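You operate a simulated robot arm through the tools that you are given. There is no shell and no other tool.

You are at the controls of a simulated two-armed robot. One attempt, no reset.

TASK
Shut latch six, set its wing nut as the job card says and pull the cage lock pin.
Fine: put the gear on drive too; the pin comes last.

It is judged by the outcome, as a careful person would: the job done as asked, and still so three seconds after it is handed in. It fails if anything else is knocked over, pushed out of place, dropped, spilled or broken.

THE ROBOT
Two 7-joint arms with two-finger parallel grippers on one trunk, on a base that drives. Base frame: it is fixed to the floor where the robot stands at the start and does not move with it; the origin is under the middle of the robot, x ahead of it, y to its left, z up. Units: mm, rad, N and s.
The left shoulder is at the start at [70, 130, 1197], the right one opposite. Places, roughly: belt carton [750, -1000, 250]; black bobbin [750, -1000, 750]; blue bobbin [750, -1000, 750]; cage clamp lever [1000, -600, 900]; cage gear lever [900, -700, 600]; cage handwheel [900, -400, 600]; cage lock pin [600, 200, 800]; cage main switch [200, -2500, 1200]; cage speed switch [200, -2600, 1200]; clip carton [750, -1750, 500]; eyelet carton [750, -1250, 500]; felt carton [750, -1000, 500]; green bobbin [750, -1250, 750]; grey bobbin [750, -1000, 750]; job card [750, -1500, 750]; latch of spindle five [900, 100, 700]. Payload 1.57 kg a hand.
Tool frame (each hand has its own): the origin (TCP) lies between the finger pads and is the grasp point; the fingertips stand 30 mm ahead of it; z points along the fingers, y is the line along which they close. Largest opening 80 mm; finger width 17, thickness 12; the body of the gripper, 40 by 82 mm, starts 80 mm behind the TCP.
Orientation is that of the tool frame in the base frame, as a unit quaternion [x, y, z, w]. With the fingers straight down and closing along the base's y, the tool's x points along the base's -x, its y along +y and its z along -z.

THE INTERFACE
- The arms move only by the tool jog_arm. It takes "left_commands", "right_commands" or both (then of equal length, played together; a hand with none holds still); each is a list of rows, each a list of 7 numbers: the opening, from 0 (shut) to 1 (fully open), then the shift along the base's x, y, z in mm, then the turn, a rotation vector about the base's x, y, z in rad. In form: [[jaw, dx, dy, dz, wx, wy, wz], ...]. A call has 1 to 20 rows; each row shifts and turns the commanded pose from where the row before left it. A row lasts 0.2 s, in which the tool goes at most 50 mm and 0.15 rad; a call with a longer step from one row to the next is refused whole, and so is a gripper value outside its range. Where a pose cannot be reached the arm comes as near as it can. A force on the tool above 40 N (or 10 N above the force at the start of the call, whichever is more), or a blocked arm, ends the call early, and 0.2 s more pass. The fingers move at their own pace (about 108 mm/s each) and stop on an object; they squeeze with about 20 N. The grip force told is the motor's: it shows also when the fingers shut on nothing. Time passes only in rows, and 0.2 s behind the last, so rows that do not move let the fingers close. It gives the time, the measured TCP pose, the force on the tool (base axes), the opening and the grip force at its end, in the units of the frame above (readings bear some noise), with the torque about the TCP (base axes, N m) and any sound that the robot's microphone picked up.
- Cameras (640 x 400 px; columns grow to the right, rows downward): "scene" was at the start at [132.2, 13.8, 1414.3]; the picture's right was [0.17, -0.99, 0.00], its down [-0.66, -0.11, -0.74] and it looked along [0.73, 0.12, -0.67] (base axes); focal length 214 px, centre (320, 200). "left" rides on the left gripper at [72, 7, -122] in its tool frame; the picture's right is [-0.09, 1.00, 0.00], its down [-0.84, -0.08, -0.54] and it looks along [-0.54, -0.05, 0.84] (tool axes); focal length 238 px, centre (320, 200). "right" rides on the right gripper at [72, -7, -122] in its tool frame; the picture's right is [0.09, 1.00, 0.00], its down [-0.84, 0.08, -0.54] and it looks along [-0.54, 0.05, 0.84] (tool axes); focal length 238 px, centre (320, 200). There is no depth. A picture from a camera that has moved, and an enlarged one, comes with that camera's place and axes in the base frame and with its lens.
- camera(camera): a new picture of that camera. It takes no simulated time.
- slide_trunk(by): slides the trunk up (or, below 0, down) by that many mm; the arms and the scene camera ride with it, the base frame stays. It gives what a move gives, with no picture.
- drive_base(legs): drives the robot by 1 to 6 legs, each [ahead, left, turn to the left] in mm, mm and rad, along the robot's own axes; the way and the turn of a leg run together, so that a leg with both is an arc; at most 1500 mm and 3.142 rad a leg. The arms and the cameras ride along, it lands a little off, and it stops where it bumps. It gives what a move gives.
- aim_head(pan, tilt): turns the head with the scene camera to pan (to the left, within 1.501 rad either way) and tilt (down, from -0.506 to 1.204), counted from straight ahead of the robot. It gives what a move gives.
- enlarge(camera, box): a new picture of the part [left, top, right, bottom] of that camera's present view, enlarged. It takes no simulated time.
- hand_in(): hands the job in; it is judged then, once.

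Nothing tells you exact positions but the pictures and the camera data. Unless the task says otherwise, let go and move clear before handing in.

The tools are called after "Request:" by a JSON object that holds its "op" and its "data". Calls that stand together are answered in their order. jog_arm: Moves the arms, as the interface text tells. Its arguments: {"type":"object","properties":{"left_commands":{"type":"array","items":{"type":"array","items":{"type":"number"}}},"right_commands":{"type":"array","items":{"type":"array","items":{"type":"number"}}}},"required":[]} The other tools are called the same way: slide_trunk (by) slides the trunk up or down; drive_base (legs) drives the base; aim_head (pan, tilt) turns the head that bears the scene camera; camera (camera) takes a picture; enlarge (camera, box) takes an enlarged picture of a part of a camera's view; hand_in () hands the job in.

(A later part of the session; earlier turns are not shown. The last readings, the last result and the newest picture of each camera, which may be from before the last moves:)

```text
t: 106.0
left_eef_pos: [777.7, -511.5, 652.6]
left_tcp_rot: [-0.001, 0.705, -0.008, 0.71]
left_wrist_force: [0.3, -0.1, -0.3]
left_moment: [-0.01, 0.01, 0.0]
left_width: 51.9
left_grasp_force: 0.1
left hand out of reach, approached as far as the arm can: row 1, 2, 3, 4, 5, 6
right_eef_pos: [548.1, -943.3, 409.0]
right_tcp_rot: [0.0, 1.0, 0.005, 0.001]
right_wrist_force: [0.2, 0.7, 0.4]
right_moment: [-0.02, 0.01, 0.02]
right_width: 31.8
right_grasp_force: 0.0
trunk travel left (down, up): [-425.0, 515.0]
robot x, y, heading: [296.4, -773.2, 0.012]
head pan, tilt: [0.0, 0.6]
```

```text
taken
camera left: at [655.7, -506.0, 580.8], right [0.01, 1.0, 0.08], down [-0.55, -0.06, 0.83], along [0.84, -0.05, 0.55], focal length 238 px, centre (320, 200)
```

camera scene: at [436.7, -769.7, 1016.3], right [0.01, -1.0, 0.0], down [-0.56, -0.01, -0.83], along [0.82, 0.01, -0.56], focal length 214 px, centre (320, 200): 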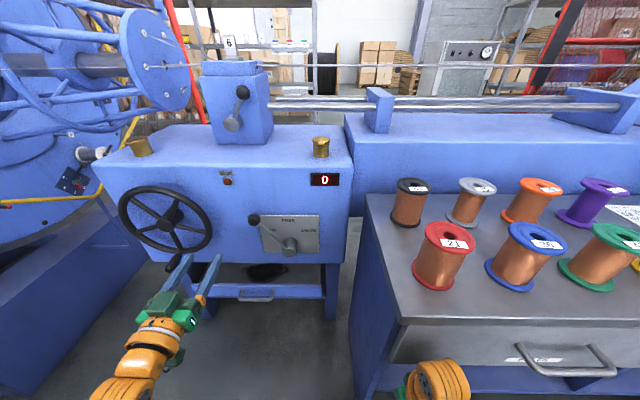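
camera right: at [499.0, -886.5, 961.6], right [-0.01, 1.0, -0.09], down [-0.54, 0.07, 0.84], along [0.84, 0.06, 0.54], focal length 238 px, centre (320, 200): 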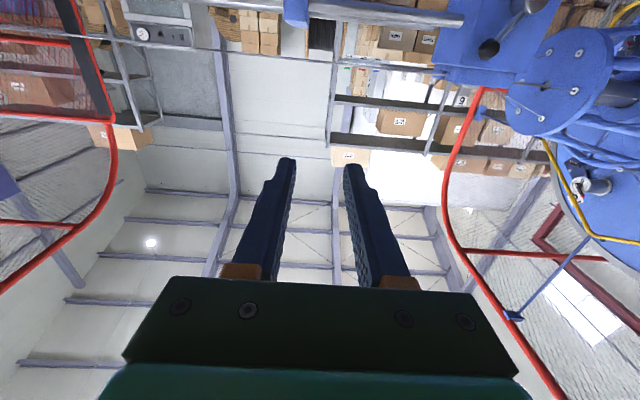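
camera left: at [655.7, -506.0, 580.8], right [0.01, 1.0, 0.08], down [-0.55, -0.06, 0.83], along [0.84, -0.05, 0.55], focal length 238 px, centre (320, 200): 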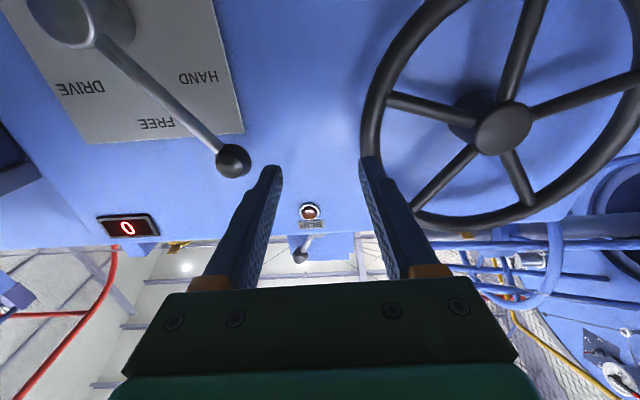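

Inward motion is still blocked with the tool straight; allowing the hand to yaw inward should free the joint. Trying that in free space short of the knob.

Request:
{"op": "jog_arm", "data": {"left_commands": [[0.65, 0, -10, 0, 0, 0, -0.12], [0.65, 0, -20, 0, 0, 0, -0.12], [0.65, 0, -20, -5, 0, 0, 0], [0.65, 0, -20, -5, 0, 0, 0]]}}

```text
t: 107.0
left_eef_pos: [777.8, -583.8, 642.6]
left_tcp_rot: [0.081, 0.7, -0.09, 0.704]
left_wrist_force: [0.1, 0.4, 0.0]
left_moment: [-0.02, -0.03, -0.03]
left_width: 52.0
left_grasp_force: 0.0
right_eef_pos: [548.1, -944.9, 410.0]
right_tcp_rot: [0.0, 1.0, 0.005, 0.001]
right_wrist_force: [0.5, 0.2, -0.4]
right_moment: [0.02, -0.02, -0.02]
right_width: 32.0
right_grasp_force: 0.1
trunk travel left (down, up): [-425.0, 515.0]
robot x, y, heading: [301.9, -769.7, 0.011]
head pan, tilt: [0.0, 0.6]
```

That freed it. Lowering and lining up with the rod (fingers below the knob).

Request:
{"op": "jog_arm", "data": {"left_commands": [[0.65, 5, -8, -10, 0, 0, 0], [0.65, 5, -10, -10, 0, 0, 0], [0.65, 5, -10, -4, 0, 0, 0]]}}

Request:
{"op": "camera", "data": {"camera": "left"}}

Request:
{"op": "enlarge", "data": {"camera": "scene", "box": [160, 190, 340, 320]}}

```text
t: 107.8
left_eef_pos: [793.2, -608.7, 620.9]
left_tcp_rot: [0.082, 0.7, -0.093, 0.704]
left_wrist_force: [-0.1, 1.0, 0.1]
left_moment: [0.03, 0.03, -0.05]
left_width: 52.0
left_grasp_force: 0.0
right_eef_pos: [547.4, -943.4, 408.5]
right_tcp_rot: [-0.001, 1.0, 0.005, 0.001]
right_wrist_force: [0.4, -0.3, 0.4]
right_moment: [-0.01, 0.02, 0.0]
right_width: 32.1
right_grasp_force: 0.1
trunk travel left (down, up): [-425.0, 515.0]
robot x, y, heading: [293.1, -768.3, 0.012]
head pan, tilt: [0.0, 0.6]
```

```text
taken
camera left: at [676.8, -572.4, 547.7], right [0.25, 0.97, 0.08], down [-0.55, 0.07, 0.83], along [0.8, -0.25, 0.55], focal length 238 px, centre (320, 200)
```

left: 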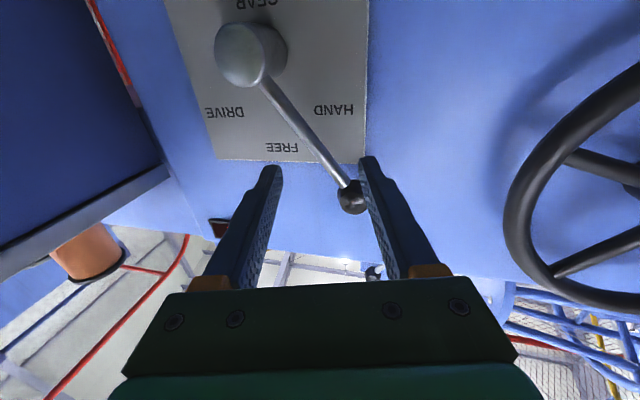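

```text
3.08 times, centred on (250, 255) of scene
camera zoom: at [436.8, -769.7, 1016.3], right [0.01, -1.0, 0.0], down [-0.57, -0.01, -0.82], along [0.82, 0.01, -0.57], focal length 660 px, centre (535, 31)
```

zoom: 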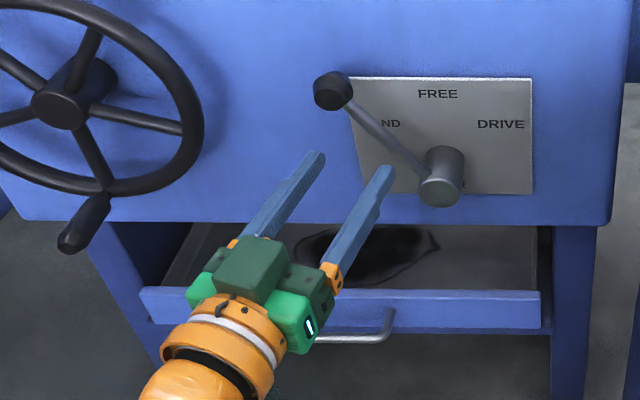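

Midline points straight at the rod. Advancing along the tool axis to straddle the rod.

Request:
{"op": "jog_arm", "data": {"left_commands": [[0.65, 19, -6, 0, 0, 0, 0], [0.65, 19, -6, 0, 0, 0, 0], [0.65, 18, -6, 0, 0, 0, 0]]}}

Request:
{"op": "camera", "data": {"camera": "left"}}

Request:
{"op": "enlarge", "data": {"camera": "scene", "box": [200, 190, 340, 300]}}

```text
t: 108.7
left_eef_pos: [851.2, -621.3, 620.8]
left_tcp_rot: [0.082, 0.7, -0.093, 0.704]
left_wrist_force: [-0.1, 0.5, -0.3]
left_moment: [0.01, -0.01, -0.01]
left_width: 52.1
left_grasp_force: 0.0
left hand out of reach, approached as far as the arm can: row 1
right_eef_pos: [547.8, -943.6, 410.1]
right_tcp_rot: [0.0, 1.0, 0.005, 0.001]
right_wrist_force: [0.0, 0.8, 0.5]
right_moment: [0.01, -0.01, 0.02]
right_width: 32.1
right_grasp_force: 0.1
trunk travel left (down, up): [-425.0, 515.0]
robot x, y, heading: [296.0, -770.3, 0.011]
head pan, tilt: [0.0, 0.6]
```

```text
taken
camera left: at [734.1, -585.8, 548.0], right [0.25, 0.97, 0.08], down [-0.55, 0.07, 0.83], along [0.8, -0.25, 0.55], focal length 238 px, centre (320, 200)
```

left: 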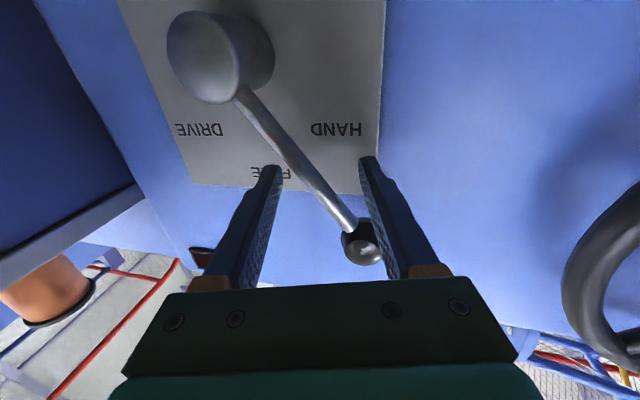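

```text
3.64 times, centred on (270, 245) of scene
camera zoom: at [436.9, -769.8, 1016.3], right [0.01, -1.0, 0.0], down [-0.57, -0.01, -0.82], along [0.82, 0.01, -0.57], focal length 780 px, centre (502, 36)
```

zoom: 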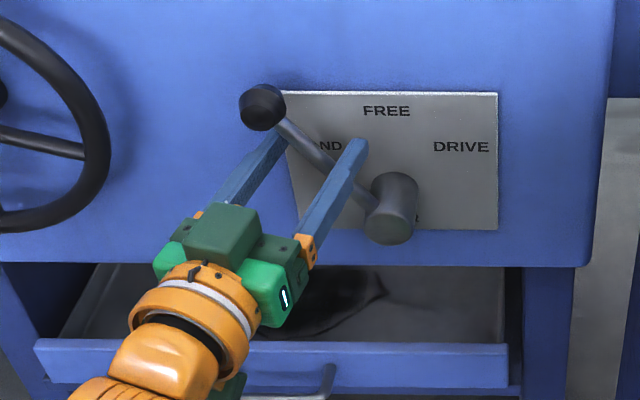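

The rod is between the fingers. Sweeping it toward DRIVE (−y), first half.

Request:
{"op": "jog_arm", "data": {"left_commands": [[0.5, 0, -10, 0, 0, 0, 0], [0.45, 0, -12, 0, 0, 0, -0.02], [0.45, 0, -12, 0, 0, 0, -0.02], [0.45, 0, -12, 0, 0, 0, -0.02], [0.45, 0, -12, 0, 0, 0, -0.02]]}}

Request:
{"op": "camera", "data": {"camera": "left"}}

Request:
{"op": "enlarge", "data": {"camera": "scene", "box": [200, 190, 340, 300]}}

```text
t: 109.8
left_eef_pos: [855.8, -665.7, 622.8]
left_tcp_rot: [0.112, 0.696, -0.123, 0.699]
left_wrist_force: [1.5, 2.2, -0.1]
left_moment: [-0.06, 0.02, 0.0]
left_width: 38.2
left_grasp_force: 0.9
left hand out of reach, approached as far as the arm can: row 1, 3, 5
right_eef_pos: [547.9, -944.1, 409.4]
right_tcp_rot: [0.0, 1.0, 0.004, 0.0]
right_wrist_force: [1.0, 0.9, 0.2]
right_moment: [0.0, 0.01, 0.03]
right_width: 31.9
right_grasp_force: 0.1
trunk travel left (down, up): [-425.0, 515.0]
robot x, y, heading: [299.0, -769.8, 0.011]
head pan, tilt: [0.0, 0.6]
```

```text
taken
camera left: at [742.2, -619.9, 550.9], right [0.32, 0.94, 0.08], down [-0.54, 0.12, 0.83], along [0.78, -0.31, 0.55], focal length 238 px, centre (320, 200)
```

left: 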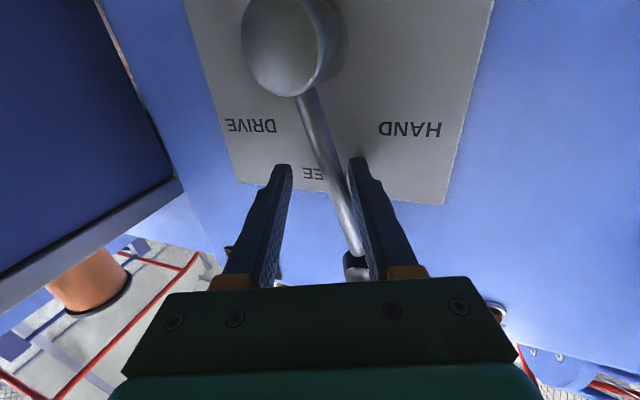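

```text
3.64 times, centred on (270, 245) of scene
camera zoom: at [436.8, -769.3, 1016.3], right [0.01, -1.0, 0.0], down [-0.57, -0.01, -0.82], along [0.82, 0.01, -0.57], focal length 780 px, centre (502, 36)
```

zoom: 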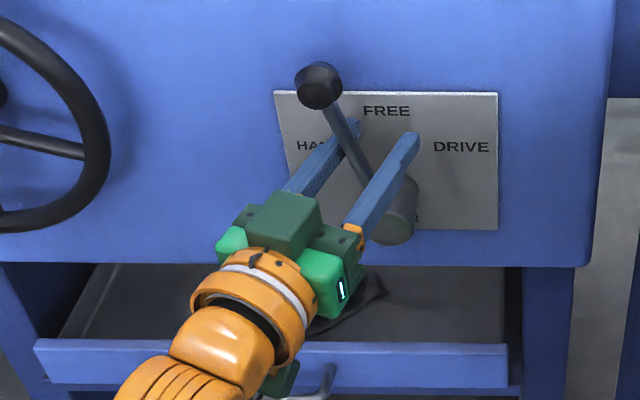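

The lever follows easily. Continuing with more yaw for reach.

Request:
{"op": "jog_arm", "data": {"left_commands": [[0.45, 0, -10, 0, 0, 0, -0.06], [0.45, 0, -12, 0, 0, 0, -0.05], [0.45, 0, -12, 0, 0, 0, -0.05], [0.45, 0, -12, 0, 0, 0, -0.05], [0.45, 0, -12, 0, 0, 0, -0.05]]}}

Request:
{"op": "camera", "data": {"camera": "left"}}

Request:
{"op": "enlarge", "data": {"camera": "scene", "box": [200, 190, 340, 300]}}

```text
t: 110.6
left_eef_pos: [855.3, -689.7, 619.9]
left_tcp_rot: [0.156, 0.689, -0.164, 0.689]
left_wrist_force: [-2.4, 4.1, -0.9]
left_moment: [0.07, -0.04, -0.03]
left_width: 37.9
left_grasp_force: 0.7
right_eef_pos: [547.5, -942.1, 409.6]
right_tcp_rot: [-0.004, 1.0, 0.006, 0.002]
right_wrist_force: [-0.3, -0.2, 0.4]
right_moment: [0.01, 0.0, 0.02]
right_width: 32.3
right_grasp_force: 0.1
trunk travel left (down, up): [-425.0, 515.0]
robot x, y, heading: [299.0, -770.4, 0.02]
head pan, tilt: [0.0, 0.6]
stopped in row 3 (left hand): the force on the tool passed its limit at 46 N (the readings are from after the stop); the commanded pose is now the measured one
```

```text
taken
camera left: at [747.5, -629.5, 549.2], right [0.44, 0.9, 0.08], down [-0.52, 0.18, 0.84], along [0.73, -0.41, 0.54], focal length 238 px, centre (320, 200)
```

left: 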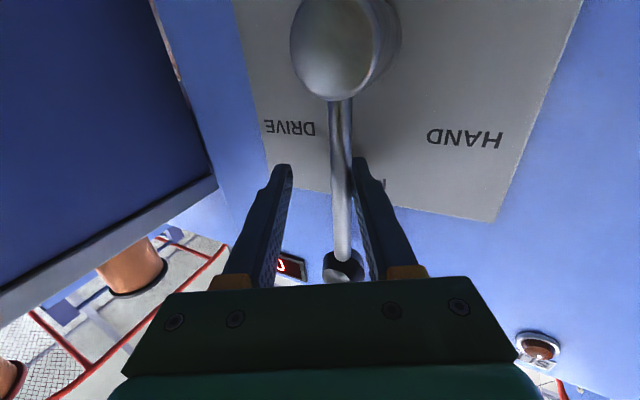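

```text
3.64 times, centred on (270, 245) of scene
camera zoom: at [435.0, -769.0, 1016.5], right [0.02, -1.0, 0.0], down [-0.56, -0.01, -0.83], along [0.83, 0.02, -0.56], focal length 780 px, centre (502, 36)
```

zoom: 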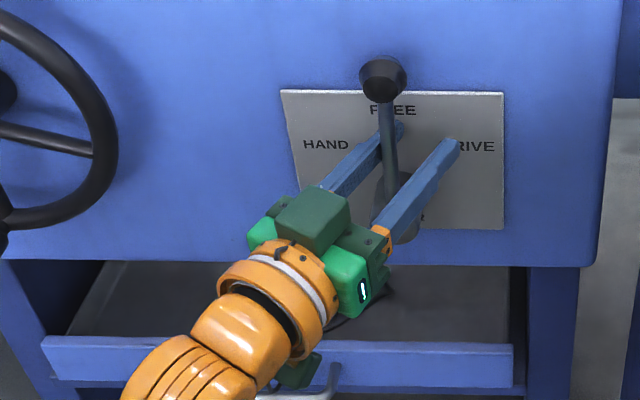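

The force limit tripped at FREE — likely the yawed outer fingertip touching the panel, or a detent. I'll back off 12 mm from the panel and push on.

Request:
{"op": "jog_arm", "data": {"left_commands": [[0.45, -12, 0, 0, 0, 0, 0], [0.45, 0, -8, 0, 0, 0, 0], [0.45, 0, -8, 0, 0, 0, -0.02], [0.45, 0, -8, 0, 0, 0, -0.02]]}}

Request:
{"op": "camera", "data": {"camera": "left"}}

Request:
{"op": "enlarge", "data": {"camera": "scene", "box": [200, 190, 340, 300]}}

```text
t: 111.6
left_eef_pos: [843.8, -715.1, 619.7]
left_tcp_rot: [0.17, 0.686, -0.178, 0.685]
left_wrist_force: [-0.9, 0.1, 0.4]
left_moment: [-0.02, 0.0, 0.01]
left_width: 36.0
left_grasp_force: 0.0
right_eef_pos: [548.5, -943.2, 410.4]
right_tcp_rot: [-0.003, 1.0, 0.005, 0.0]
right_wrist_force: [0.3, -0.3, -0.4]
right_moment: [-0.01, 0.0, 0.0]
right_width: 32.2
right_grasp_force: 0.1
trunk travel left (down, up): [-425.0, 515.0]
robot x, y, heading: [296.9, -770.5, 0.019]
head pan, tilt: [0.0, 0.6]
```

```text
taken
camera left: at [738.9, -650.9, 548.4], right [0.48, 0.87, 0.08], down [-0.51, 0.2, 0.84], along [0.72, -0.44, 0.54], focal length 238 px, centre (320, 200)
```

left: 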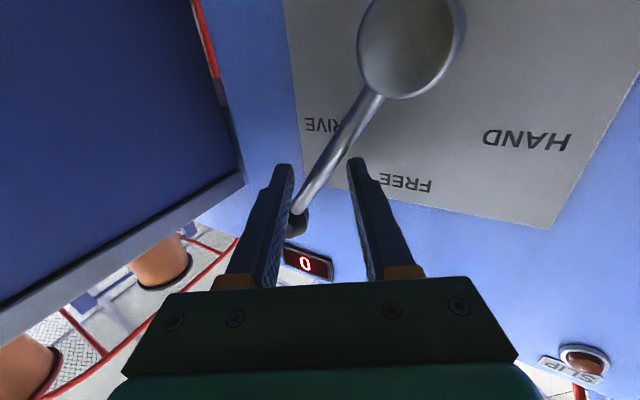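

```text
3.64 times, centred on (270, 245) of scene
camera zoom: at [436.0, -768.6, 1016.3], right [0.02, -1.0, 0.0], down [-0.57, -0.01, -0.82], along [0.82, 0.01, -0.57], focal length 780 px, centre (502, 36)
```

zoom: 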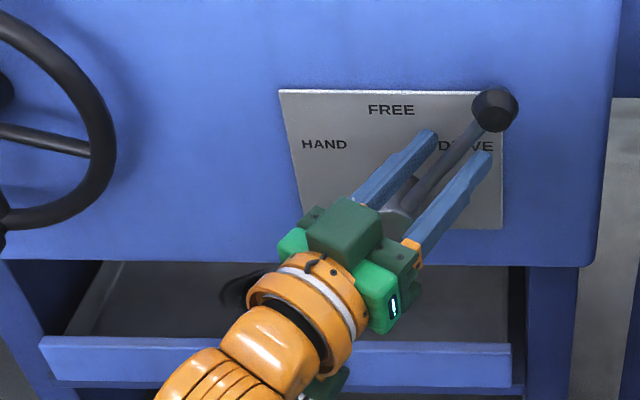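

The lever snapped over to DRIVE, symmetric to where HAND was. I'll nudge gently to confirm that it is seated.

Request:
{"op": "jog_arm", "data": {"left_commands": [[0.45, 0, -6, 0, 0, 0, -0.02], [0.45, 0, -6, 0, 0, 0, -0.02], [0.45, 0, -5, 0, 0, 0, 0], [0.45, 0, -5, 0, 0, 0, 0]]}}

Request:
{"op": "camera", "data": {"camera": "left"}}

Request:
{"op": "enlarge", "data": {"camera": "scene", "box": [200, 190, 340, 300]}}

```text
t: 112.6
left_eef_pos: [843.8, -731.5, 621.9]
left_tcp_rot: [0.183, 0.68, -0.192, 0.683]
left_wrist_force: [1.1, 17.6, 8.5]
left_moment: [0.31, -0.13, 0.35]
left_width: 49.8
left_grasp_force: 7.6
right_eef_pos: [548.5, -940.3, 411.2]
right_tcp_rot: [-0.004, 1.0, 0.004, 0.002]
right_wrist_force: [0.4, -0.3, -0.1]
right_moment: [0.0, 0.05, -0.02]
right_width: 32.0
right_grasp_force: 0.1
trunk travel left (down, up): [-425.0, 515.0]
robot x, y, heading: [293.9, -767.1, 0.019]
head pan, tilt: [0.0, 0.6]
```

```text
taken
camera left: at [740.9, -664.0, 549.5], right [0.51, 0.86, 0.08], down [-0.51, 0.22, 0.83], along [0.7, -0.46, 0.55], focal length 238 px, centre (320, 200)
```

left: 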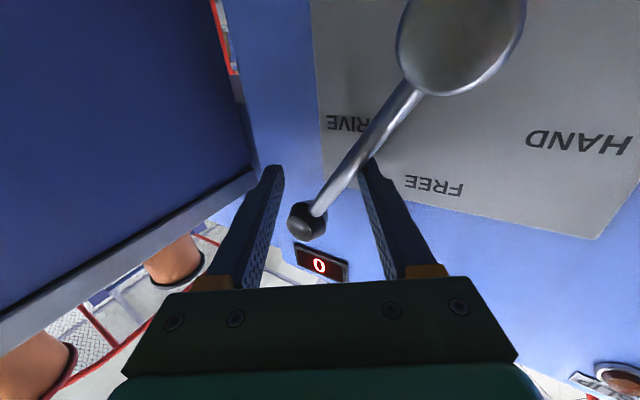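

```text
3.64 times, centred on (270, 245) of scene
camera zoom: at [434.5, -764.2, 1016.7], right [0.02, -1.0, 0.0], down [-0.56, -0.01, -0.83], along [0.83, 0.01, -0.56], focal length 780 px, centre (502, 36)
```

zoom: 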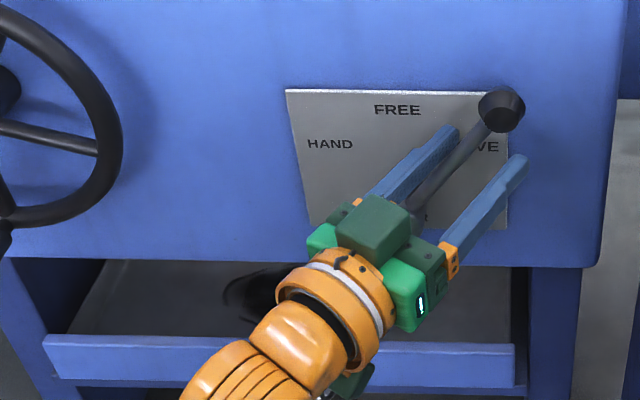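

It is against its stop at DRIVE. Relaxing and withdrawing the left hand along its axis.

Request:
{"op": "jog_arm", "data": {"left_commands": [[0.6, 0, 8, 0, 0, 0, 0], [0.6, 0, 4, 0, 0, 0, 0], [0.6, -17, 8, 0, 0, 0, 0], [0.6, -26, 12, 0, 0, 0, 0], [0.6, -30, 15, 0, 0, 0, 0]]}}

Request:
{"op": "camera", "data": {"camera": "left"}}

Request:
{"op": "enlarge", "data": {"camera": "scene", "box": [200, 190, 340, 300]}}

```text
t: 113.8
left_eef_pos: [769.1, -688.4, 621.8]
left_tcp_rot: [0.184, 0.682, -0.191, 0.682]
left_wrist_force: [-0.1, -0.9, 0.3]
left_moment: [0.01, 0.02, 0.0]
left_width: 48.2
left_grasp_force: 0.0
right_eef_pos: [549.0, -942.3, 408.9]
right_tcp_rot: [-0.004, 1.0, 0.005, 0.001]
right_wrist_force: [0.8, -0.5, -0.3]
right_moment: [0.0, -0.01, 0.0]
right_width: 32.3
right_grasp_force: 0.0
trunk travel left (down, up): [-425.0, 515.0]
robot x, y, heading: [299.8, -767.6, 0.019]
head pan, tilt: [0.0, 0.6]
```

```text
taken
camera left: at [667.0, -621.1, 550.2], right [0.51, 0.86, 0.08], down [-0.5, 0.22, 0.84], along [0.7, -0.47, 0.54], focal length 238 px, centre (320, 200)
```

left: 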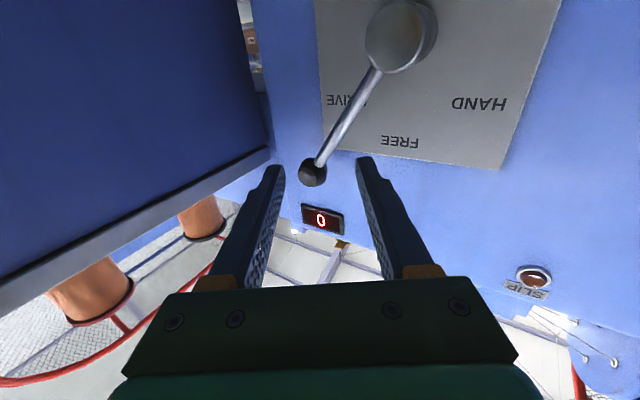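

```text
3.64 times, centred on (270, 245) of scene
camera zoom: at [435.6, -768.1, 1016.4], right [0.02, -1.0, 0.0], down [-0.56, -0.01, -0.83], along [0.83, 0.02, -0.56], focal length 780 px, centre (502, 36)
```

zoom: 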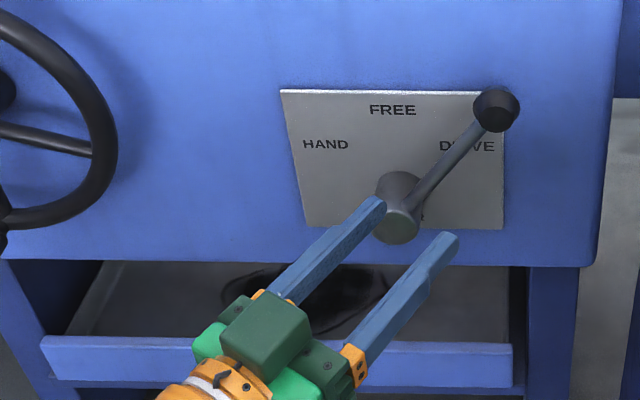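

Gear is on DRIVE and the hand is clear. Now back away, raise the trunk by 200 and fold the left hand down again before going to the pin.

Request:
{"op": "drive_base", "data": {"legs": [[-180, 0, 0]]}}

Request:
{"op": "slide_trunk", "data": {"by": 200}}

Request:
{"op": "jog_arm", "data": {"left_commands": [[0.6, 0, 25, 0, 0, 0, 0.13], [0.6, 0, 25, 0, 0, 0, 0.13], [0.6, 0, 25, 0, 0, 0, 0.13], [0.6, 0, 25, 0, 0, 0, 0.13], [0.6, 0, 20, -10, 0, 0.14, 0], [0.6, 0, 0, -18, 0, 0.14, 0], [0.6, 0, 0, -18, 0, 0.14, 0], [0.6, 0, 0, -18, 0, 0.14, 0], [0.6, -10, 0, -18, 0, 0.14, 0], [0.6, -15, 0, -18, 0, 0.14, 0], [0.6, -15, 0, -18, 0, 0.14, 0], [0.6, -15, 0, -18, 0, 0.14, 0], [0.6, -15, 0, -18, 0, 0.14, 0], [0.6, -15, 0, -18, 0, 0.14, 0], [0.6, -15, 0, -18, 0, 0.14, 0]]}}

Request:
{"op": "camera", "data": {"camera": "scene"}}

```text
t: 115.4
left_eef_pos: [586.2, -692.8, 621.4]
left_tcp_rot: [0.184, 0.682, -0.192, 0.682]
left_wrist_force: [0.4, 0.6, -0.2]
left_moment: [0.0, 0.0, 0.02]
left_width: 47.6
left_grasp_force: 0.2
right_eef_pos: [365.2, -945.3, 411.5]
right_tcp_rot: [-0.003, 1.0, 0.006, 0.0]
right_wrist_force: [-0.6, -0.1, 0.1]
right_moment: [0.0, -0.03, -0.04]
right_width: 32.0
right_grasp_force: 0.0
trunk travel left (down, up): [-425.0, 515.0]
robot x, y, heading: [115.6, -772.5, 0.023]
head pan, tilt: [0.0, 0.6]
```

```text
t: 117.5
left_eef_pos: [586.9, -691.7, 822.6]
left_tcp_rot: [0.185, 0.682, -0.192, 0.681]
left_wrist_force: [-0.7, 0.7, 0.0]
left_moment: [-0.02, 0.0, 0.01]
left_width: 47.9
left_grasp_force: 0.1
right_eef_pos: [364.7, -945.7, 609.3]
right_tcp_rot: [-0.004, 1.0, 0.006, 0.001]
right_wrist_force: [0.9, -0.1, 0.7]
right_moment: [0.0, -0.02, 0.01]
right_width: 31.9
right_grasp_force: 0.1
trunk travel left (down, up): [-625.0, 315.0]
robot x, y, heading: [115.8, -772.8, 0.016]
head pan, tilt: [0.0, 0.6]
```

```text
t: 120.7
left_eef_pos: [492.0, -501.2, 643.6]
left_tcp_rot: [-0.005, 1.0, -0.009, 0.015]
left_wrist_force: [-0.6, 0.3, 0.3]
left_moment: [-0.06, 0.05, 0.02]
left_width: 47.9
left_grasp_force: 0.1
left hand out of reach, approached as far as the arm can: row 2, 3, 4
right_eef_pos: [364.8, -945.8, 609.0]
right_tcp_rot: [-0.003, 1.0, 0.005, 0.001]
right_wrist_force: [-0.5, -0.3, 0.2]
right_moment: [0.03, 0.02, 0.02]
right_width: 32.0
right_grasp_force: 0.1
trunk travel left (down, up): [-625.0, 315.0]
robot x, y, heading: [113.5, -773.9, 0.02]
head pan, tilt: [0.0, 0.6]
```

```text
taken
camera scene: at [253.6, -771.7, 1216.3], right [0.02, -1.0, 0.0], down [-0.57, -0.01, -0.82], along [0.82, 0.01, -0.57], focal length 214 px, centre (320, 200)
```

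scene: 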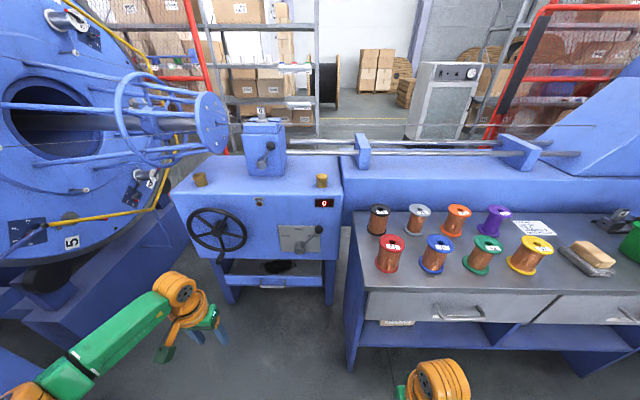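

The lever shows DRIVE. Pull the left hand further back toward me so it clears the guard later.

Request:
{"op": "jog_arm", "data": {"left_commands": [[0.6, -25, 0, -5, 0, 0, 0], [0.6, -25, 0, -5, 0, 0, 0], [0.6, -25, 0, -5, 0, 0, 0], [0.6, -25, 0, -5, 0, 0, 0], [0.6, -25, 0, 0, 0, 0, 0], [0.6, -20, 0, 0, 0, 0, 0]]}}

Request:
{"op": "drive_base", "data": {"legs": [[0, 0, 1.55]]}}

Request:
{"op": "aim_head", "data": {"pan": -0.5, "tilt": 0.5}}

Request:
{"op": "camera", "data": {"camera": "scene"}}

```text
t: 122.1
left_eef_pos: [345.1, -499.0, 624.8]
left_tcp_rot: [-0.005, 1.0, -0.009, 0.017]
left_wrist_force: [0.3, 0.9, -0.1]
left_moment: [0.04, 0.0, 0.05]
left_width: 48.0
left_grasp_force: 0.0
right_eef_pos: [365.0, -946.5, 610.1]
right_tcp_rot: [-0.003, 1.0, 0.006, 0.001]
right_wrist_force: [-0.6, 0.1, -0.7]
right_moment: [-0.03, 0.0, 0.0]
right_width: 32.0
right_grasp_force: 0.0
trunk travel left (down, up): [-625.0, 315.0]
robot x, y, heading: [112.8, -776.0, 0.021]
head pan, tilt: [0.0, 0.6]
```

```text
t: 126.3
left_eef_pos: [-160.8, -541.9, 625.3]
left_tcp_rot: [0.711, -0.703, -0.005, -0.018]
left_wrist_force: [-0.1, -0.1, -0.1]
left_moment: [0.0, -0.03, -0.01]
left_width: 47.7
left_grasp_force: 0.2
right_eef_pos: [285.6, -521.9, 608.9]
right_tcp_rot: [0.709, -0.705, -0.004, 0.002]
right_wrist_force: [0.4, 0.9, 1.3]
right_moment: [-0.01, 0.03, 0.0]
right_width: 32.0
right_grasp_force: 0.1
trunk travel left (down, up): [-625.0, 315.0]
robot x, y, heading: [112.3, -771.9, 1.587]
head pan, tilt: [0.0, 0.6]
```

```text
t: 127.3
left_eef_pos: [-159.9, -543.2, 625.9]
left_tcp_rot: [0.711, -0.703, -0.005, -0.019]
left_wrist_force: [-0.5, 0.3, 0.7]
left_moment: [0.0, 0.0, -0.03]
left_width: 48.1
left_grasp_force: 0.1
right_eef_pos: [286.3, -522.6, 611.1]
right_tcp_rot: [0.709, -0.705, -0.004, 0.004]
right_wrist_force: [-0.1, -0.4, 0.9]
right_moment: [0.0, 0.0, 0.04]
right_width: 31.9
right_grasp_force: 0.1
trunk travel left (down, up): [-625.0, 315.0]
robot x, y, heading: [113.5, -772.6, 1.589]
head pan, tilt: [-0.499, 0.499]
```

```text
taken
camera scene: at [155.4, -643.4, 1225.4], right [0.89, -0.46, 0.0], down [-0.22, -0.42, -0.88], along [0.4, 0.78, -0.48], focal length 214 px, centre (320, 200)
```

scene: 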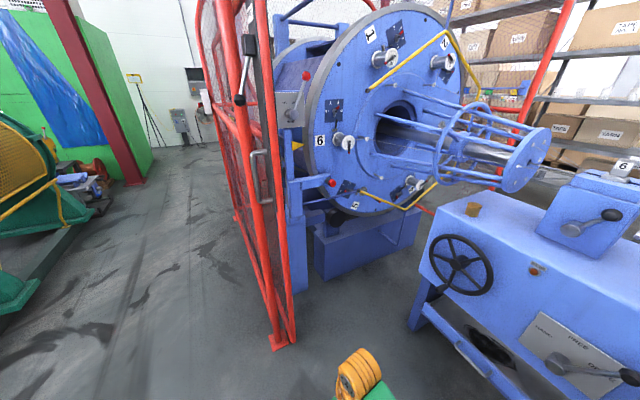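

Bringing the right hand to the forward-pointing pose again (same manoeuvre as before), then driving toward the pin.

Request:
{"op": "jog_arm", "data": {"right_commands": [[0.9, 0, 12, 20, 0.1428, 0, 0], [0.9, 0, 12, 20, 0.1428, 0, 0], [0.9, 0, 12, 20, 0.1428, 0, 0], [0.9, 0, 12, 20, 0.1428, 0, 0], [0.9, 0, 12, 20, 0.1428, 0, 0], [0.9, 0, 12, 20, 0.1428, 0, 0], [0.9, 0, 12, 20, 0.1428, 0, 0], [0.9, 0, 12, 20, 0.1428, 0, 0], [0.9, 0, 12, 20, 0.1428, 0, 0], [0.9, 0, 12, 20, 0.1428, 0, 0], [0.9, 0, 12, 20, 0.1428, 0, 0]]}}

Request:
{"op": "drive_base", "data": {"legs": [[0, -350, 0]]}}

Request:
{"op": "drive_base", "data": {"legs": [[300, 0, -0.018]]}}

Request:
{"op": "camera", "data": {"camera": "right"}}

Request:
{"op": "camera", "data": {"camera": "scene"}}

```text
t: 129.7
left_eef_pos: [-159.1, -542.6, 625.4]
left_tcp_rot: [0.712, -0.702, -0.004, -0.019]
left_wrist_force: [0.2, -0.1, -1.2]
left_moment: [0.01, 0.05, -0.03]
left_width: 47.9
left_grasp_force: 0.1
right_eef_pos: [286.7, -375.7, 813.8]
right_tcp_rot: [0.504, -0.495, -0.501, -0.5]
right_wrist_force: [0.2, -0.2, 0.8]
right_moment: [-0.01, 0.01, 0.03]
right_width: 71.9
right_grasp_force: 0.0
right hand out of reach, approached as far as the arm can: row 4, 5, 6
trunk travel left (down, up): [-625.0, 315.0]
robot x, y, heading: [115.6, -775.2, 1.592]
head pan, tilt: [-0.499, 0.499]
```

```text
t: 132.0
left_eef_pos: [177.3, -532.5, 624.0]
left_tcp_rot: [0.715, -0.699, -0.005, -0.018]
left_wrist_force: [-0.1, 0.2, 0.4]
left_moment: [-0.02, -0.01, 0.01]
left_width: 47.9
left_grasp_force: 0.1
right_eef_pos: [621.1, -362.0, 812.3]
right_tcp_rot: [0.506, -0.494, -0.504, -0.496]
right_wrist_force: [0.0, -0.2, 0.9]
right_moment: [0.0, 0.03, -0.02]
right_width: 71.8
right_grasp_force: 0.0
trunk travel left (down, up): [-625.0, 315.0]
robot x, y, heading: [454.1, -763.4, 1.602]
head pan, tilt: [-0.499, 0.499]
stopped in leg 1: the robot was blocked; the commanded pose is now the measured one
```

```text
t: 134.0
left_eef_pos: [176.3, -230.5, 625.4]
left_tcp_rot: [0.708, -0.706, -0.005, -0.018]
left_wrist_force: [-1.0, 0.8, 0.3]
left_moment: [0.03, 0.01, -0.03]
left_width: 47.9
left_grasp_force: 0.2
right_eef_pos: [624.0, -68.4, 813.7]
right_tcp_rot: [-0.502, 0.498, 0.498, 0.502]
right_wrist_force: [-0.3, 1.1, 0.2]
right_moment: [0.01, -0.02, -0.01]
right_width: 71.9
right_grasp_force: 0.1
trunk travel left (down, up): [-625.0, 315.0]
robot x, y, heading: [450.8, -463.5, 1.576]
head pan, tilt: [-0.499, 0.499]
```

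```text
taken
camera right: at [630.5, -191.7, 742.1], right [-1.0, 0.0, -0.1], down [-0.08, -0.54, 0.84], along [-0.05, 0.84, 0.54], focal length 238 px, centre (320, 200)
```

right: 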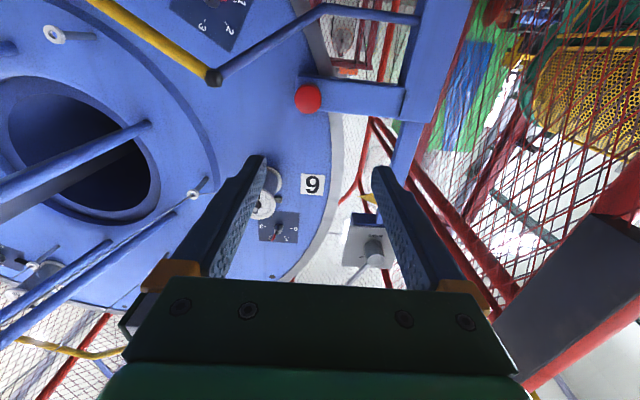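

```text
taken
camera scene: at [490.5, -333.7, 1225.4], right [0.88, -0.47, 0.0], down [-0.23, -0.42, -0.88], along [0.41, 0.77, -0.48], focal length 214 px, centre (320, 200)
```

scene: 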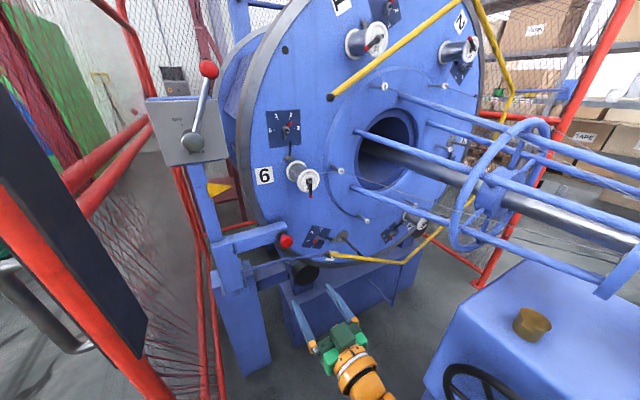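

I touched something again near the bench corner when going right; I'll check the bench, gear lever and bobbins from here before continuing.

Request:
{"op": "aim_head", "data": {"pan": -1.5, "tilt": 0.6}}

Request:
{"op": "camera", "data": {"camera": "scene"}}

```text
t: 135.3
left_eef_pos: [175.9, -231.4, 625.2]
left_tcp_rot: [0.707, -0.707, -0.004, -0.019]
left_wrist_force: [-0.3, 0.3, -0.1]
left_moment: [0.01, -0.01, 0.01]
left_width: 47.9
left_grasp_force: 0.0
right_eef_pos: [623.2, -67.7, 813.5]
right_tcp_rot: [0.502, -0.498, -0.499, -0.501]
right_wrist_force: [0.1, -0.1, 0.2]
right_moment: [0.02, 0.0, 0.01]
right_width: 72.1
right_grasp_force: 0.1
trunk travel left (down, up): [-625.0, 315.0]
robot x, y, heading: [447.7, -463.7, 1.582]
head pan, tilt: [-1.499, 0.6]
```

```text
taken
camera scene: at [535.8, -406.8, 1216.3], right [0.08, -1.0, 0.0], down [-0.56, -0.05, -0.83], along [0.82, 0.07, -0.56], focal length 214 px, centre (320, 200)
```

scene: 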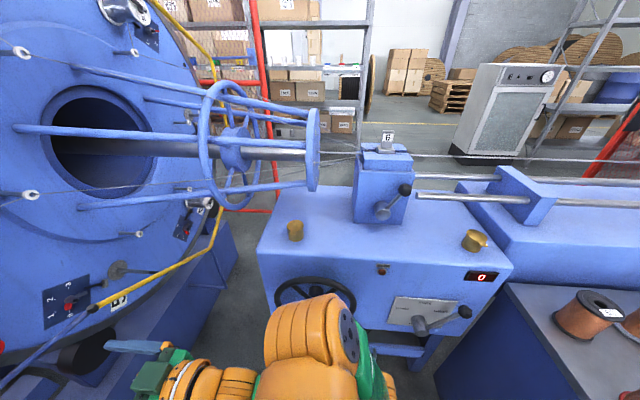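

Gear remains at DRIVE, bench and box look untouched. Pin knob is at about (641, 163, 805); approaching it with open fingers and looking closer.

Request:
{"op": "aim_head", "data": {"pan": -0.5, "tilt": 0.5}}

Request:
{"op": "jog_arm", "data": {"right_commands": [[1, 6, 30, -3, 0, 0, 0], [1, 6, 35, -3, 0, 0, 0], [1, 5, 35, -2, 0, 0, 0], [1, 0, 30, 0, 0, 0, 0], [1, 0, 20, 0, 0, 0, 0]]}}

Request:
{"op": "camera", "data": {"camera": "right"}}

Request:
{"op": "enlarge", "data": {"camera": "scene", "box": [230, 200, 350, 300]}}

```text
t: 136.6
left_eef_pos: [174.9, -230.6, 625.2]
left_tcp_rot: [0.707, -0.707, -0.005, -0.019]
left_wrist_force: [-0.3, -0.7, -0.9]
left_moment: [0.0, -0.02, -0.01]
left_width: 48.1
left_grasp_force: 0.0
right_eef_pos: [624.0, -67.5, 813.7]
right_tcp_rot: [-0.501, 0.499, 0.498, 0.502]
right_wrist_force: [-1.3, 0.3, 0.9]
right_moment: [0.03, 0.02, 0.04]
right_width: 72.1
right_grasp_force: 0.0
trunk travel left (down, up): [-625.0, 315.0]
robot x, y, heading: [450.5, -467.2, 1.58]
head pan, tilt: [-0.499, 0.499]
```

```text
t: 137.8
left_eef_pos: [176.6, -229.3, 625.3]
left_tcp_rot: [0.708, -0.706, -0.004, -0.018]
left_wrist_force: [0.0, 0.1, 0.5]
left_moment: [0.0, -0.02, -0.03]
left_width: 48.1
left_grasp_force: 0.0
right_eef_pos: [638.3, 82.0, 806.1]
right_tcp_rot: [0.503, -0.498, -0.499, -0.501]
right_wrist_force: [-0.4, 0.1, -0.2]
right_moment: [-0.03, -0.01, 0.04]
right_width: 80.0
right_grasp_force: 0.1
trunk travel left (down, up): [-625.0, 315.0]
robot x, y, heading: [449.2, -464.7, 1.582]
head pan, tilt: [-0.499, 0.499]
```

```text
taken
camera right: at [646.2, -41.6, 735.1], right [-1.0, 0.0, -0.1], down [-0.08, -0.54, 0.84], along [-0.05, 0.84, 0.54], focal length 238 px, centre (320, 200)
```

right: 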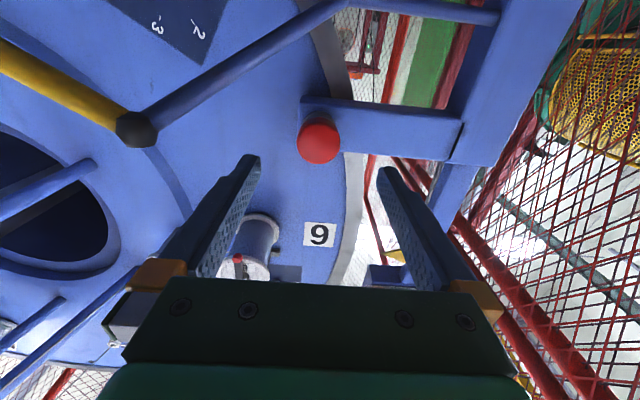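

```text
4.00 times, centred on (290, 250) of scene
camera zoom: at [490.5, -333.3, 1225.4], right [0.88, -0.47, 0.0], down [-0.23, -0.42, -0.88], along [0.41, 0.77, -0.48], focal length 858 px, centre (440, 0)
```

zoom: 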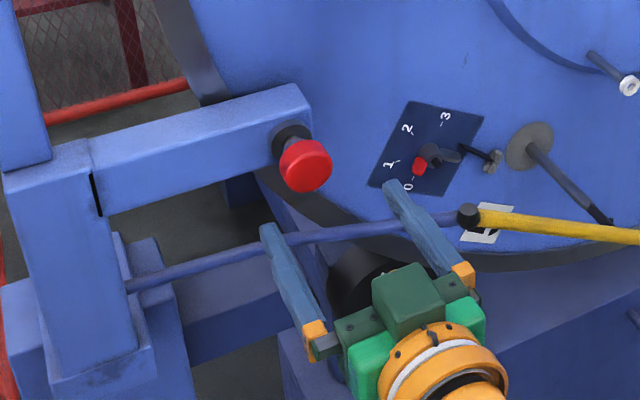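

Knob centre ≈ (640.5, 155–170, 801). Advancing to put the fingers around it.

Request:
{"op": "jog_arm", "data": {"right_commands": [[1, 1, 20, -2, 0, 0, 0], [1, 1, 22, -2, 0, 0, 0], [1, 0, 22, 0, 0, 0, 0]]}}

Request:
{"op": "camera", "data": {"camera": "right"}}

Request:
{"op": "enlarge", "data": {"camera": "scene", "box": [250, 210, 330, 270]}}

```text
t: 138.6
left_eef_pos: [174.5, -231.3, 624.6]
left_tcp_rot: [-0.707, 0.707, 0.005, 0.018]
left_wrist_force: [-0.3, 0.0, 0.0]
left_moment: [-0.02, 0.01, -0.01]
left_width: 47.9
left_grasp_force: 0.0
right_eef_pos: [642.2, 146.9, 802.6]
right_tcp_rot: [-0.502, 0.498, 0.498, 0.502]
right_wrist_force: [-1.0, 0.4, 0.9]
right_moment: [0.02, 0.0, 0.03]
right_width: 80.0
right_grasp_force: 0.1
trunk travel left (down, up): [-625.0, 315.0]
robot x, y, heading: [446.9, -466.1, 1.577]
head pan, tilt: [-0.499, 0.499]
```

```text
taken
camera right: at [649.2, 22.6, 731.2], right [-0.99, 0.0, -0.1], down [-0.08, -0.54, 0.84], along [-0.05, 0.84, 0.54], focal length 238 px, centre (320, 200)
```

right: 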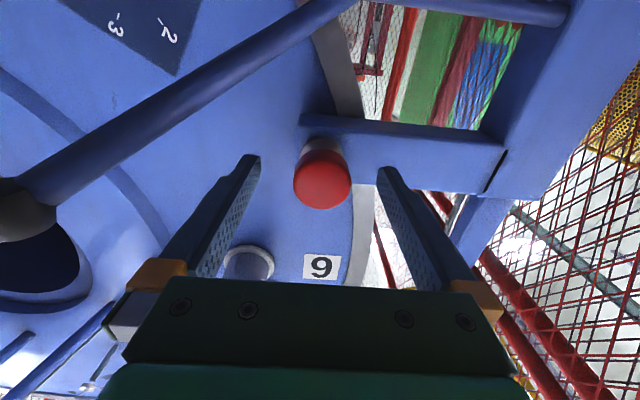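

```text
6.67 times, centred on (290, 240) of scene
camera zoom: at [490.4, -333.0, 1225.3], right [0.88, -0.47, 0.0], down [-0.23, -0.42, -0.88], along [0.41, 0.77, -0.48], focal length 1430 px, centre (520, -67)
```

zoom: 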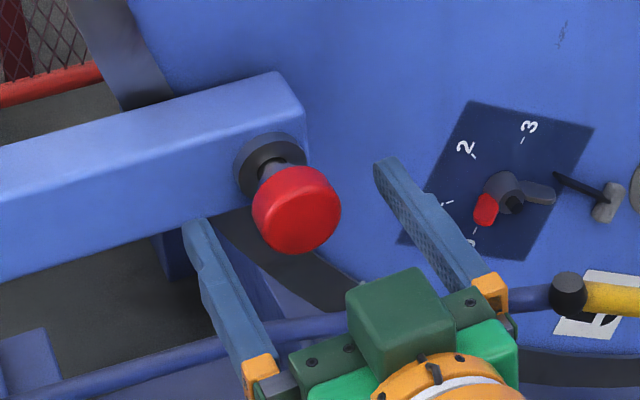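

The fingers are either side of the knob. Closing.

Request:
{"op": "jog_arm", "data": {"right_commands": [[0.3, 0, 0, 0, 0, 0, 0], [0, 0, 0, 0, 0, 0, 0], [0, 0, 0, 0, 0, 0, 0]]}}

Request:
{"op": "enlarge", "data": {"camera": "scene", "box": [250, 210, 330, 270]}}

Request:
{"op": "camera", "data": {"camera": "right"}}

```text
t: 139.4
left_eef_pos: [174.3, -230.8, 624.7]
left_tcp_rot: [-0.707, 0.707, 0.005, 0.018]
left_wrist_force: [-0.2, 0.4, -0.6]
left_moment: [-0.03, -0.01, 0.0]
left_width: 47.9
left_grasp_force: 0.0
right_eef_pos: [642.1, 144.5, 803.7]
right_tcp_rot: [-0.502, 0.497, 0.498, 0.502]
right_wrist_force: [-3.9, -0.3, 0.0]
right_moment: [0.05, 0.06, -0.36]
right_width: 37.0
right_grasp_force: 43.4
trunk travel left (down, up): [-625.0, 315.0]
robot x, y, heading: [444.9, -460.0, 1.585]
head pan, tilt: [-0.499, 0.499]
```

```text
6.67 times, centred on (290, 240) of scene
camera zoom: at [488.7, -333.7, 1225.5], right [0.88, -0.47, 0.0], down [-0.22, -0.42, -0.88], along [0.41, 0.78, -0.48], focal length 1430 px, centre (520, -67)
```

zoom: 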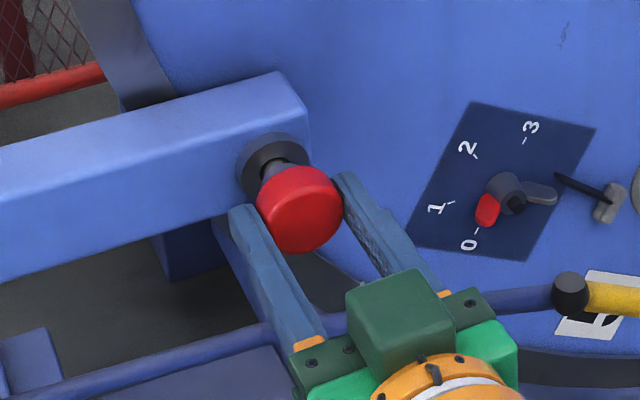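

```text
taken
camera right: at [647.8, 22.1, 731.7], right [-0.99, 0.0, -0.1], down [-0.08, -0.54, 0.84], along [-0.06, 0.84, 0.54], focal length 238 px, centre (320, 200)
```

right: 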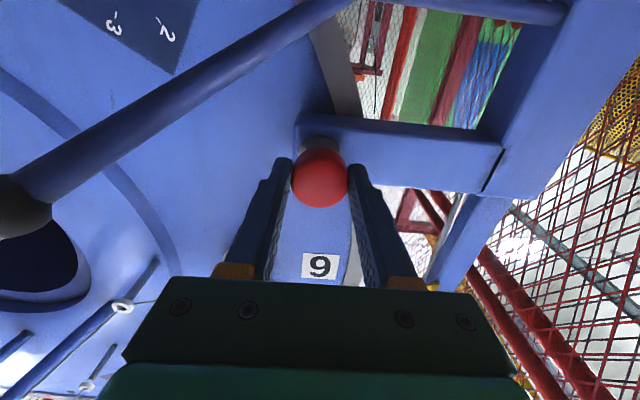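

Knob gripped (37 mm). Latch, nut and gear are done and the brake is on, so now the pin: pulling straight out slowly.

Request:
{"op": "jog_arm", "data": {"right_commands": [[0, 0, -5, 0, 0, 0, 0], [0, 0, -6, 0, 0, 0, 0], [0, 0, -6, 0, 0, 0, 0], [0, 0, -6, 0, 0, 0, 0]]}}

Request:
{"op": "enlarge", "data": {"camera": "scene", "box": [250, 210, 330, 270]}}

```text
t: 140.4
left_eef_pos: [174.6, -230.6, 623.6]
left_tcp_rot: [0.707, -0.706, -0.004, -0.019]
left_wrist_force: [-0.1, -0.4, -0.3]
left_moment: [0.04, -0.02, -0.01]
left_width: 48.3
left_grasp_force: 0.1
right_eef_pos: [641.2, 122.2, 803.4]
right_tcp_rot: [0.502, -0.497, -0.498, -0.502]
right_wrist_force: [-7.0, 0.4, 2.4]
right_moment: [-0.18, 0.08, -0.34]
right_width: 36.9
right_grasp_force: 43.3
trunk travel left (down, up): [-625.0, 315.0]
robot x, y, heading: [447.8, -462.2, 1.582]
head pan, tilt: [-0.499, 0.499]
```

```text
6.67 times, centred on (290, 240) of scene
camera zoom: at [487.5, -334.5, 1225.6], right [0.88, -0.47, 0.0], down [-0.22, -0.42, -0.88], along [0.41, 0.78, -0.48], focal length 1430 px, centre (520, -67)
```

zoom: 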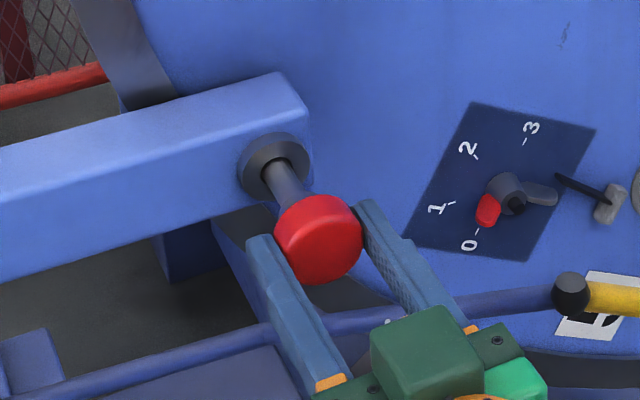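

The pin slides freely, 22 mm so far. Pulling on in small steps until its stop.

Request:
{"op": "jog_arm", "data": {"right_commands": [[0, 0, -5, 0, 0, 0, 0], [0, 0, -5, 0, 0, 0, 0], [0, 0, -5, 0, 0, 0, 0]]}}

Request:
{"op": "enlarge", "data": {"camera": "scene", "box": [250, 210, 330, 270]}}

```text
t: 141.2
left_eef_pos: [176.0, -227.6, 622.8]
left_tcp_rot: [0.708, -0.706, -0.002, -0.016]
left_wrist_force: [-0.2, -0.3, 0.4]
left_moment: [0.0, 0.03, 0.04]
left_width: 47.9
left_grasp_force: 0.1
right_eef_pos: [640.6, 115.0, 802.4]
right_tcp_rot: [-0.501, 0.496, 0.5, 0.503]
right_wrist_force: [-3.2, 17.2, 1.1]
right_moment: [-0.64, -0.16, -0.5]
right_width: 37.1
right_grasp_force: 43.6
trunk travel left (down, up): [-625.0, 315.0]
robot x, y, heading: [448.4, -463.0, 1.581]
head pan, tilt: [-0.499, 0.499]
stopped in row 3 (right hand): the force on the tool passed its limit at 40 N (the readings are from after the stop); the commanded pose is now the measured one
```

```text
6.67 times, centred on (290, 240) of scene
camera zoom: at [489.3, -326.2, 1224.4], right [0.88, -0.47, 0.0], down [-0.22, -0.43, -0.88], along [0.41, 0.77, -0.48], focal length 1430 px, centre (520, -67)
```

zoom: 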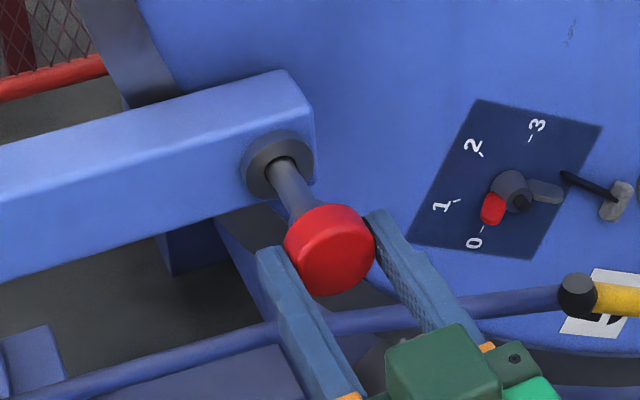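

It is at its stop after ~30 mm. Letting go to see whether it stays out.

Request:
{"op": "jog_arm", "data": {"right_commands": [[0.3, 0, 0, 0, 0, 0, 0], [0.7, 0, 0, 0, 0, 0, 0], [0.9, 0, 0, 0, 0, 0, 0], [0.9, 0, 0, 0, 0, 0, 0]]}}

Request:
{"op": "enlarge", "data": {"camera": "scene", "box": [250, 210, 330, 270]}}

Request:
{"op": "camera", "data": {"camera": "right"}}

```text
t: 142.2
left_eef_pos: [174.9, -230.8, 624.9]
left_tcp_rot: [0.708, -0.706, -0.005, -0.018]
left_wrist_force: [0.1, 0.8, 0.1]
left_moment: [-0.04, 0.01, 0.02]
left_width: 48.0
left_grasp_force: 0.2
right_eef_pos: [643.4, 109.2, 807.2]
right_tcp_rot: [-0.499, 0.494, 0.502, 0.505]
right_wrist_force: [0.4, -1.0, 0.2]
right_moment: [0.01, 0.02, -0.02]
right_width: 71.9
right_grasp_force: 0.1
trunk travel left (down, up): [-625.0, 315.0]
robot x, y, heading: [447.8, -462.8, 1.579]
head pan, tilt: [-0.499, 0.499]
```

```text
6.67 times, centred on (290, 240) of scene
camera zoom: at [490.6, -333.5, 1225.4], right [0.88, -0.47, 0.0], down [-0.22, -0.42, -0.88], along [0.41, 0.78, -0.48], focal length 1430 px, centre (520, -67)
```

zoom: 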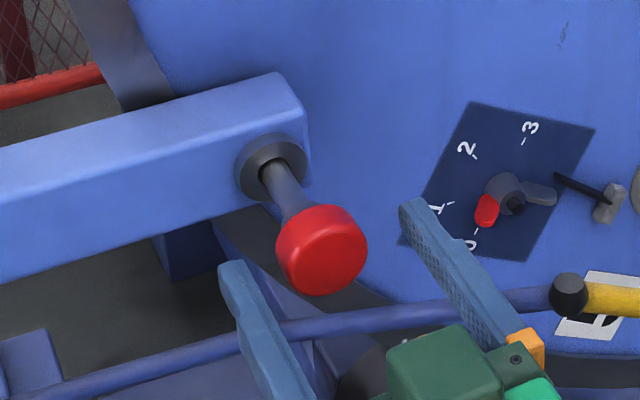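

```text
taken
camera right: at [649.9, -13.3, 732.8], right [-0.99, 0.0, -0.1], down [-0.08, -0.55, 0.83], along [-0.06, 0.83, 0.55], focal length 238 px, centre (320, 200)
```

right: 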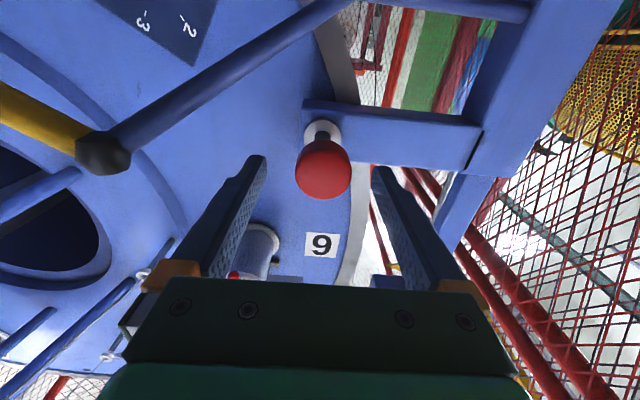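

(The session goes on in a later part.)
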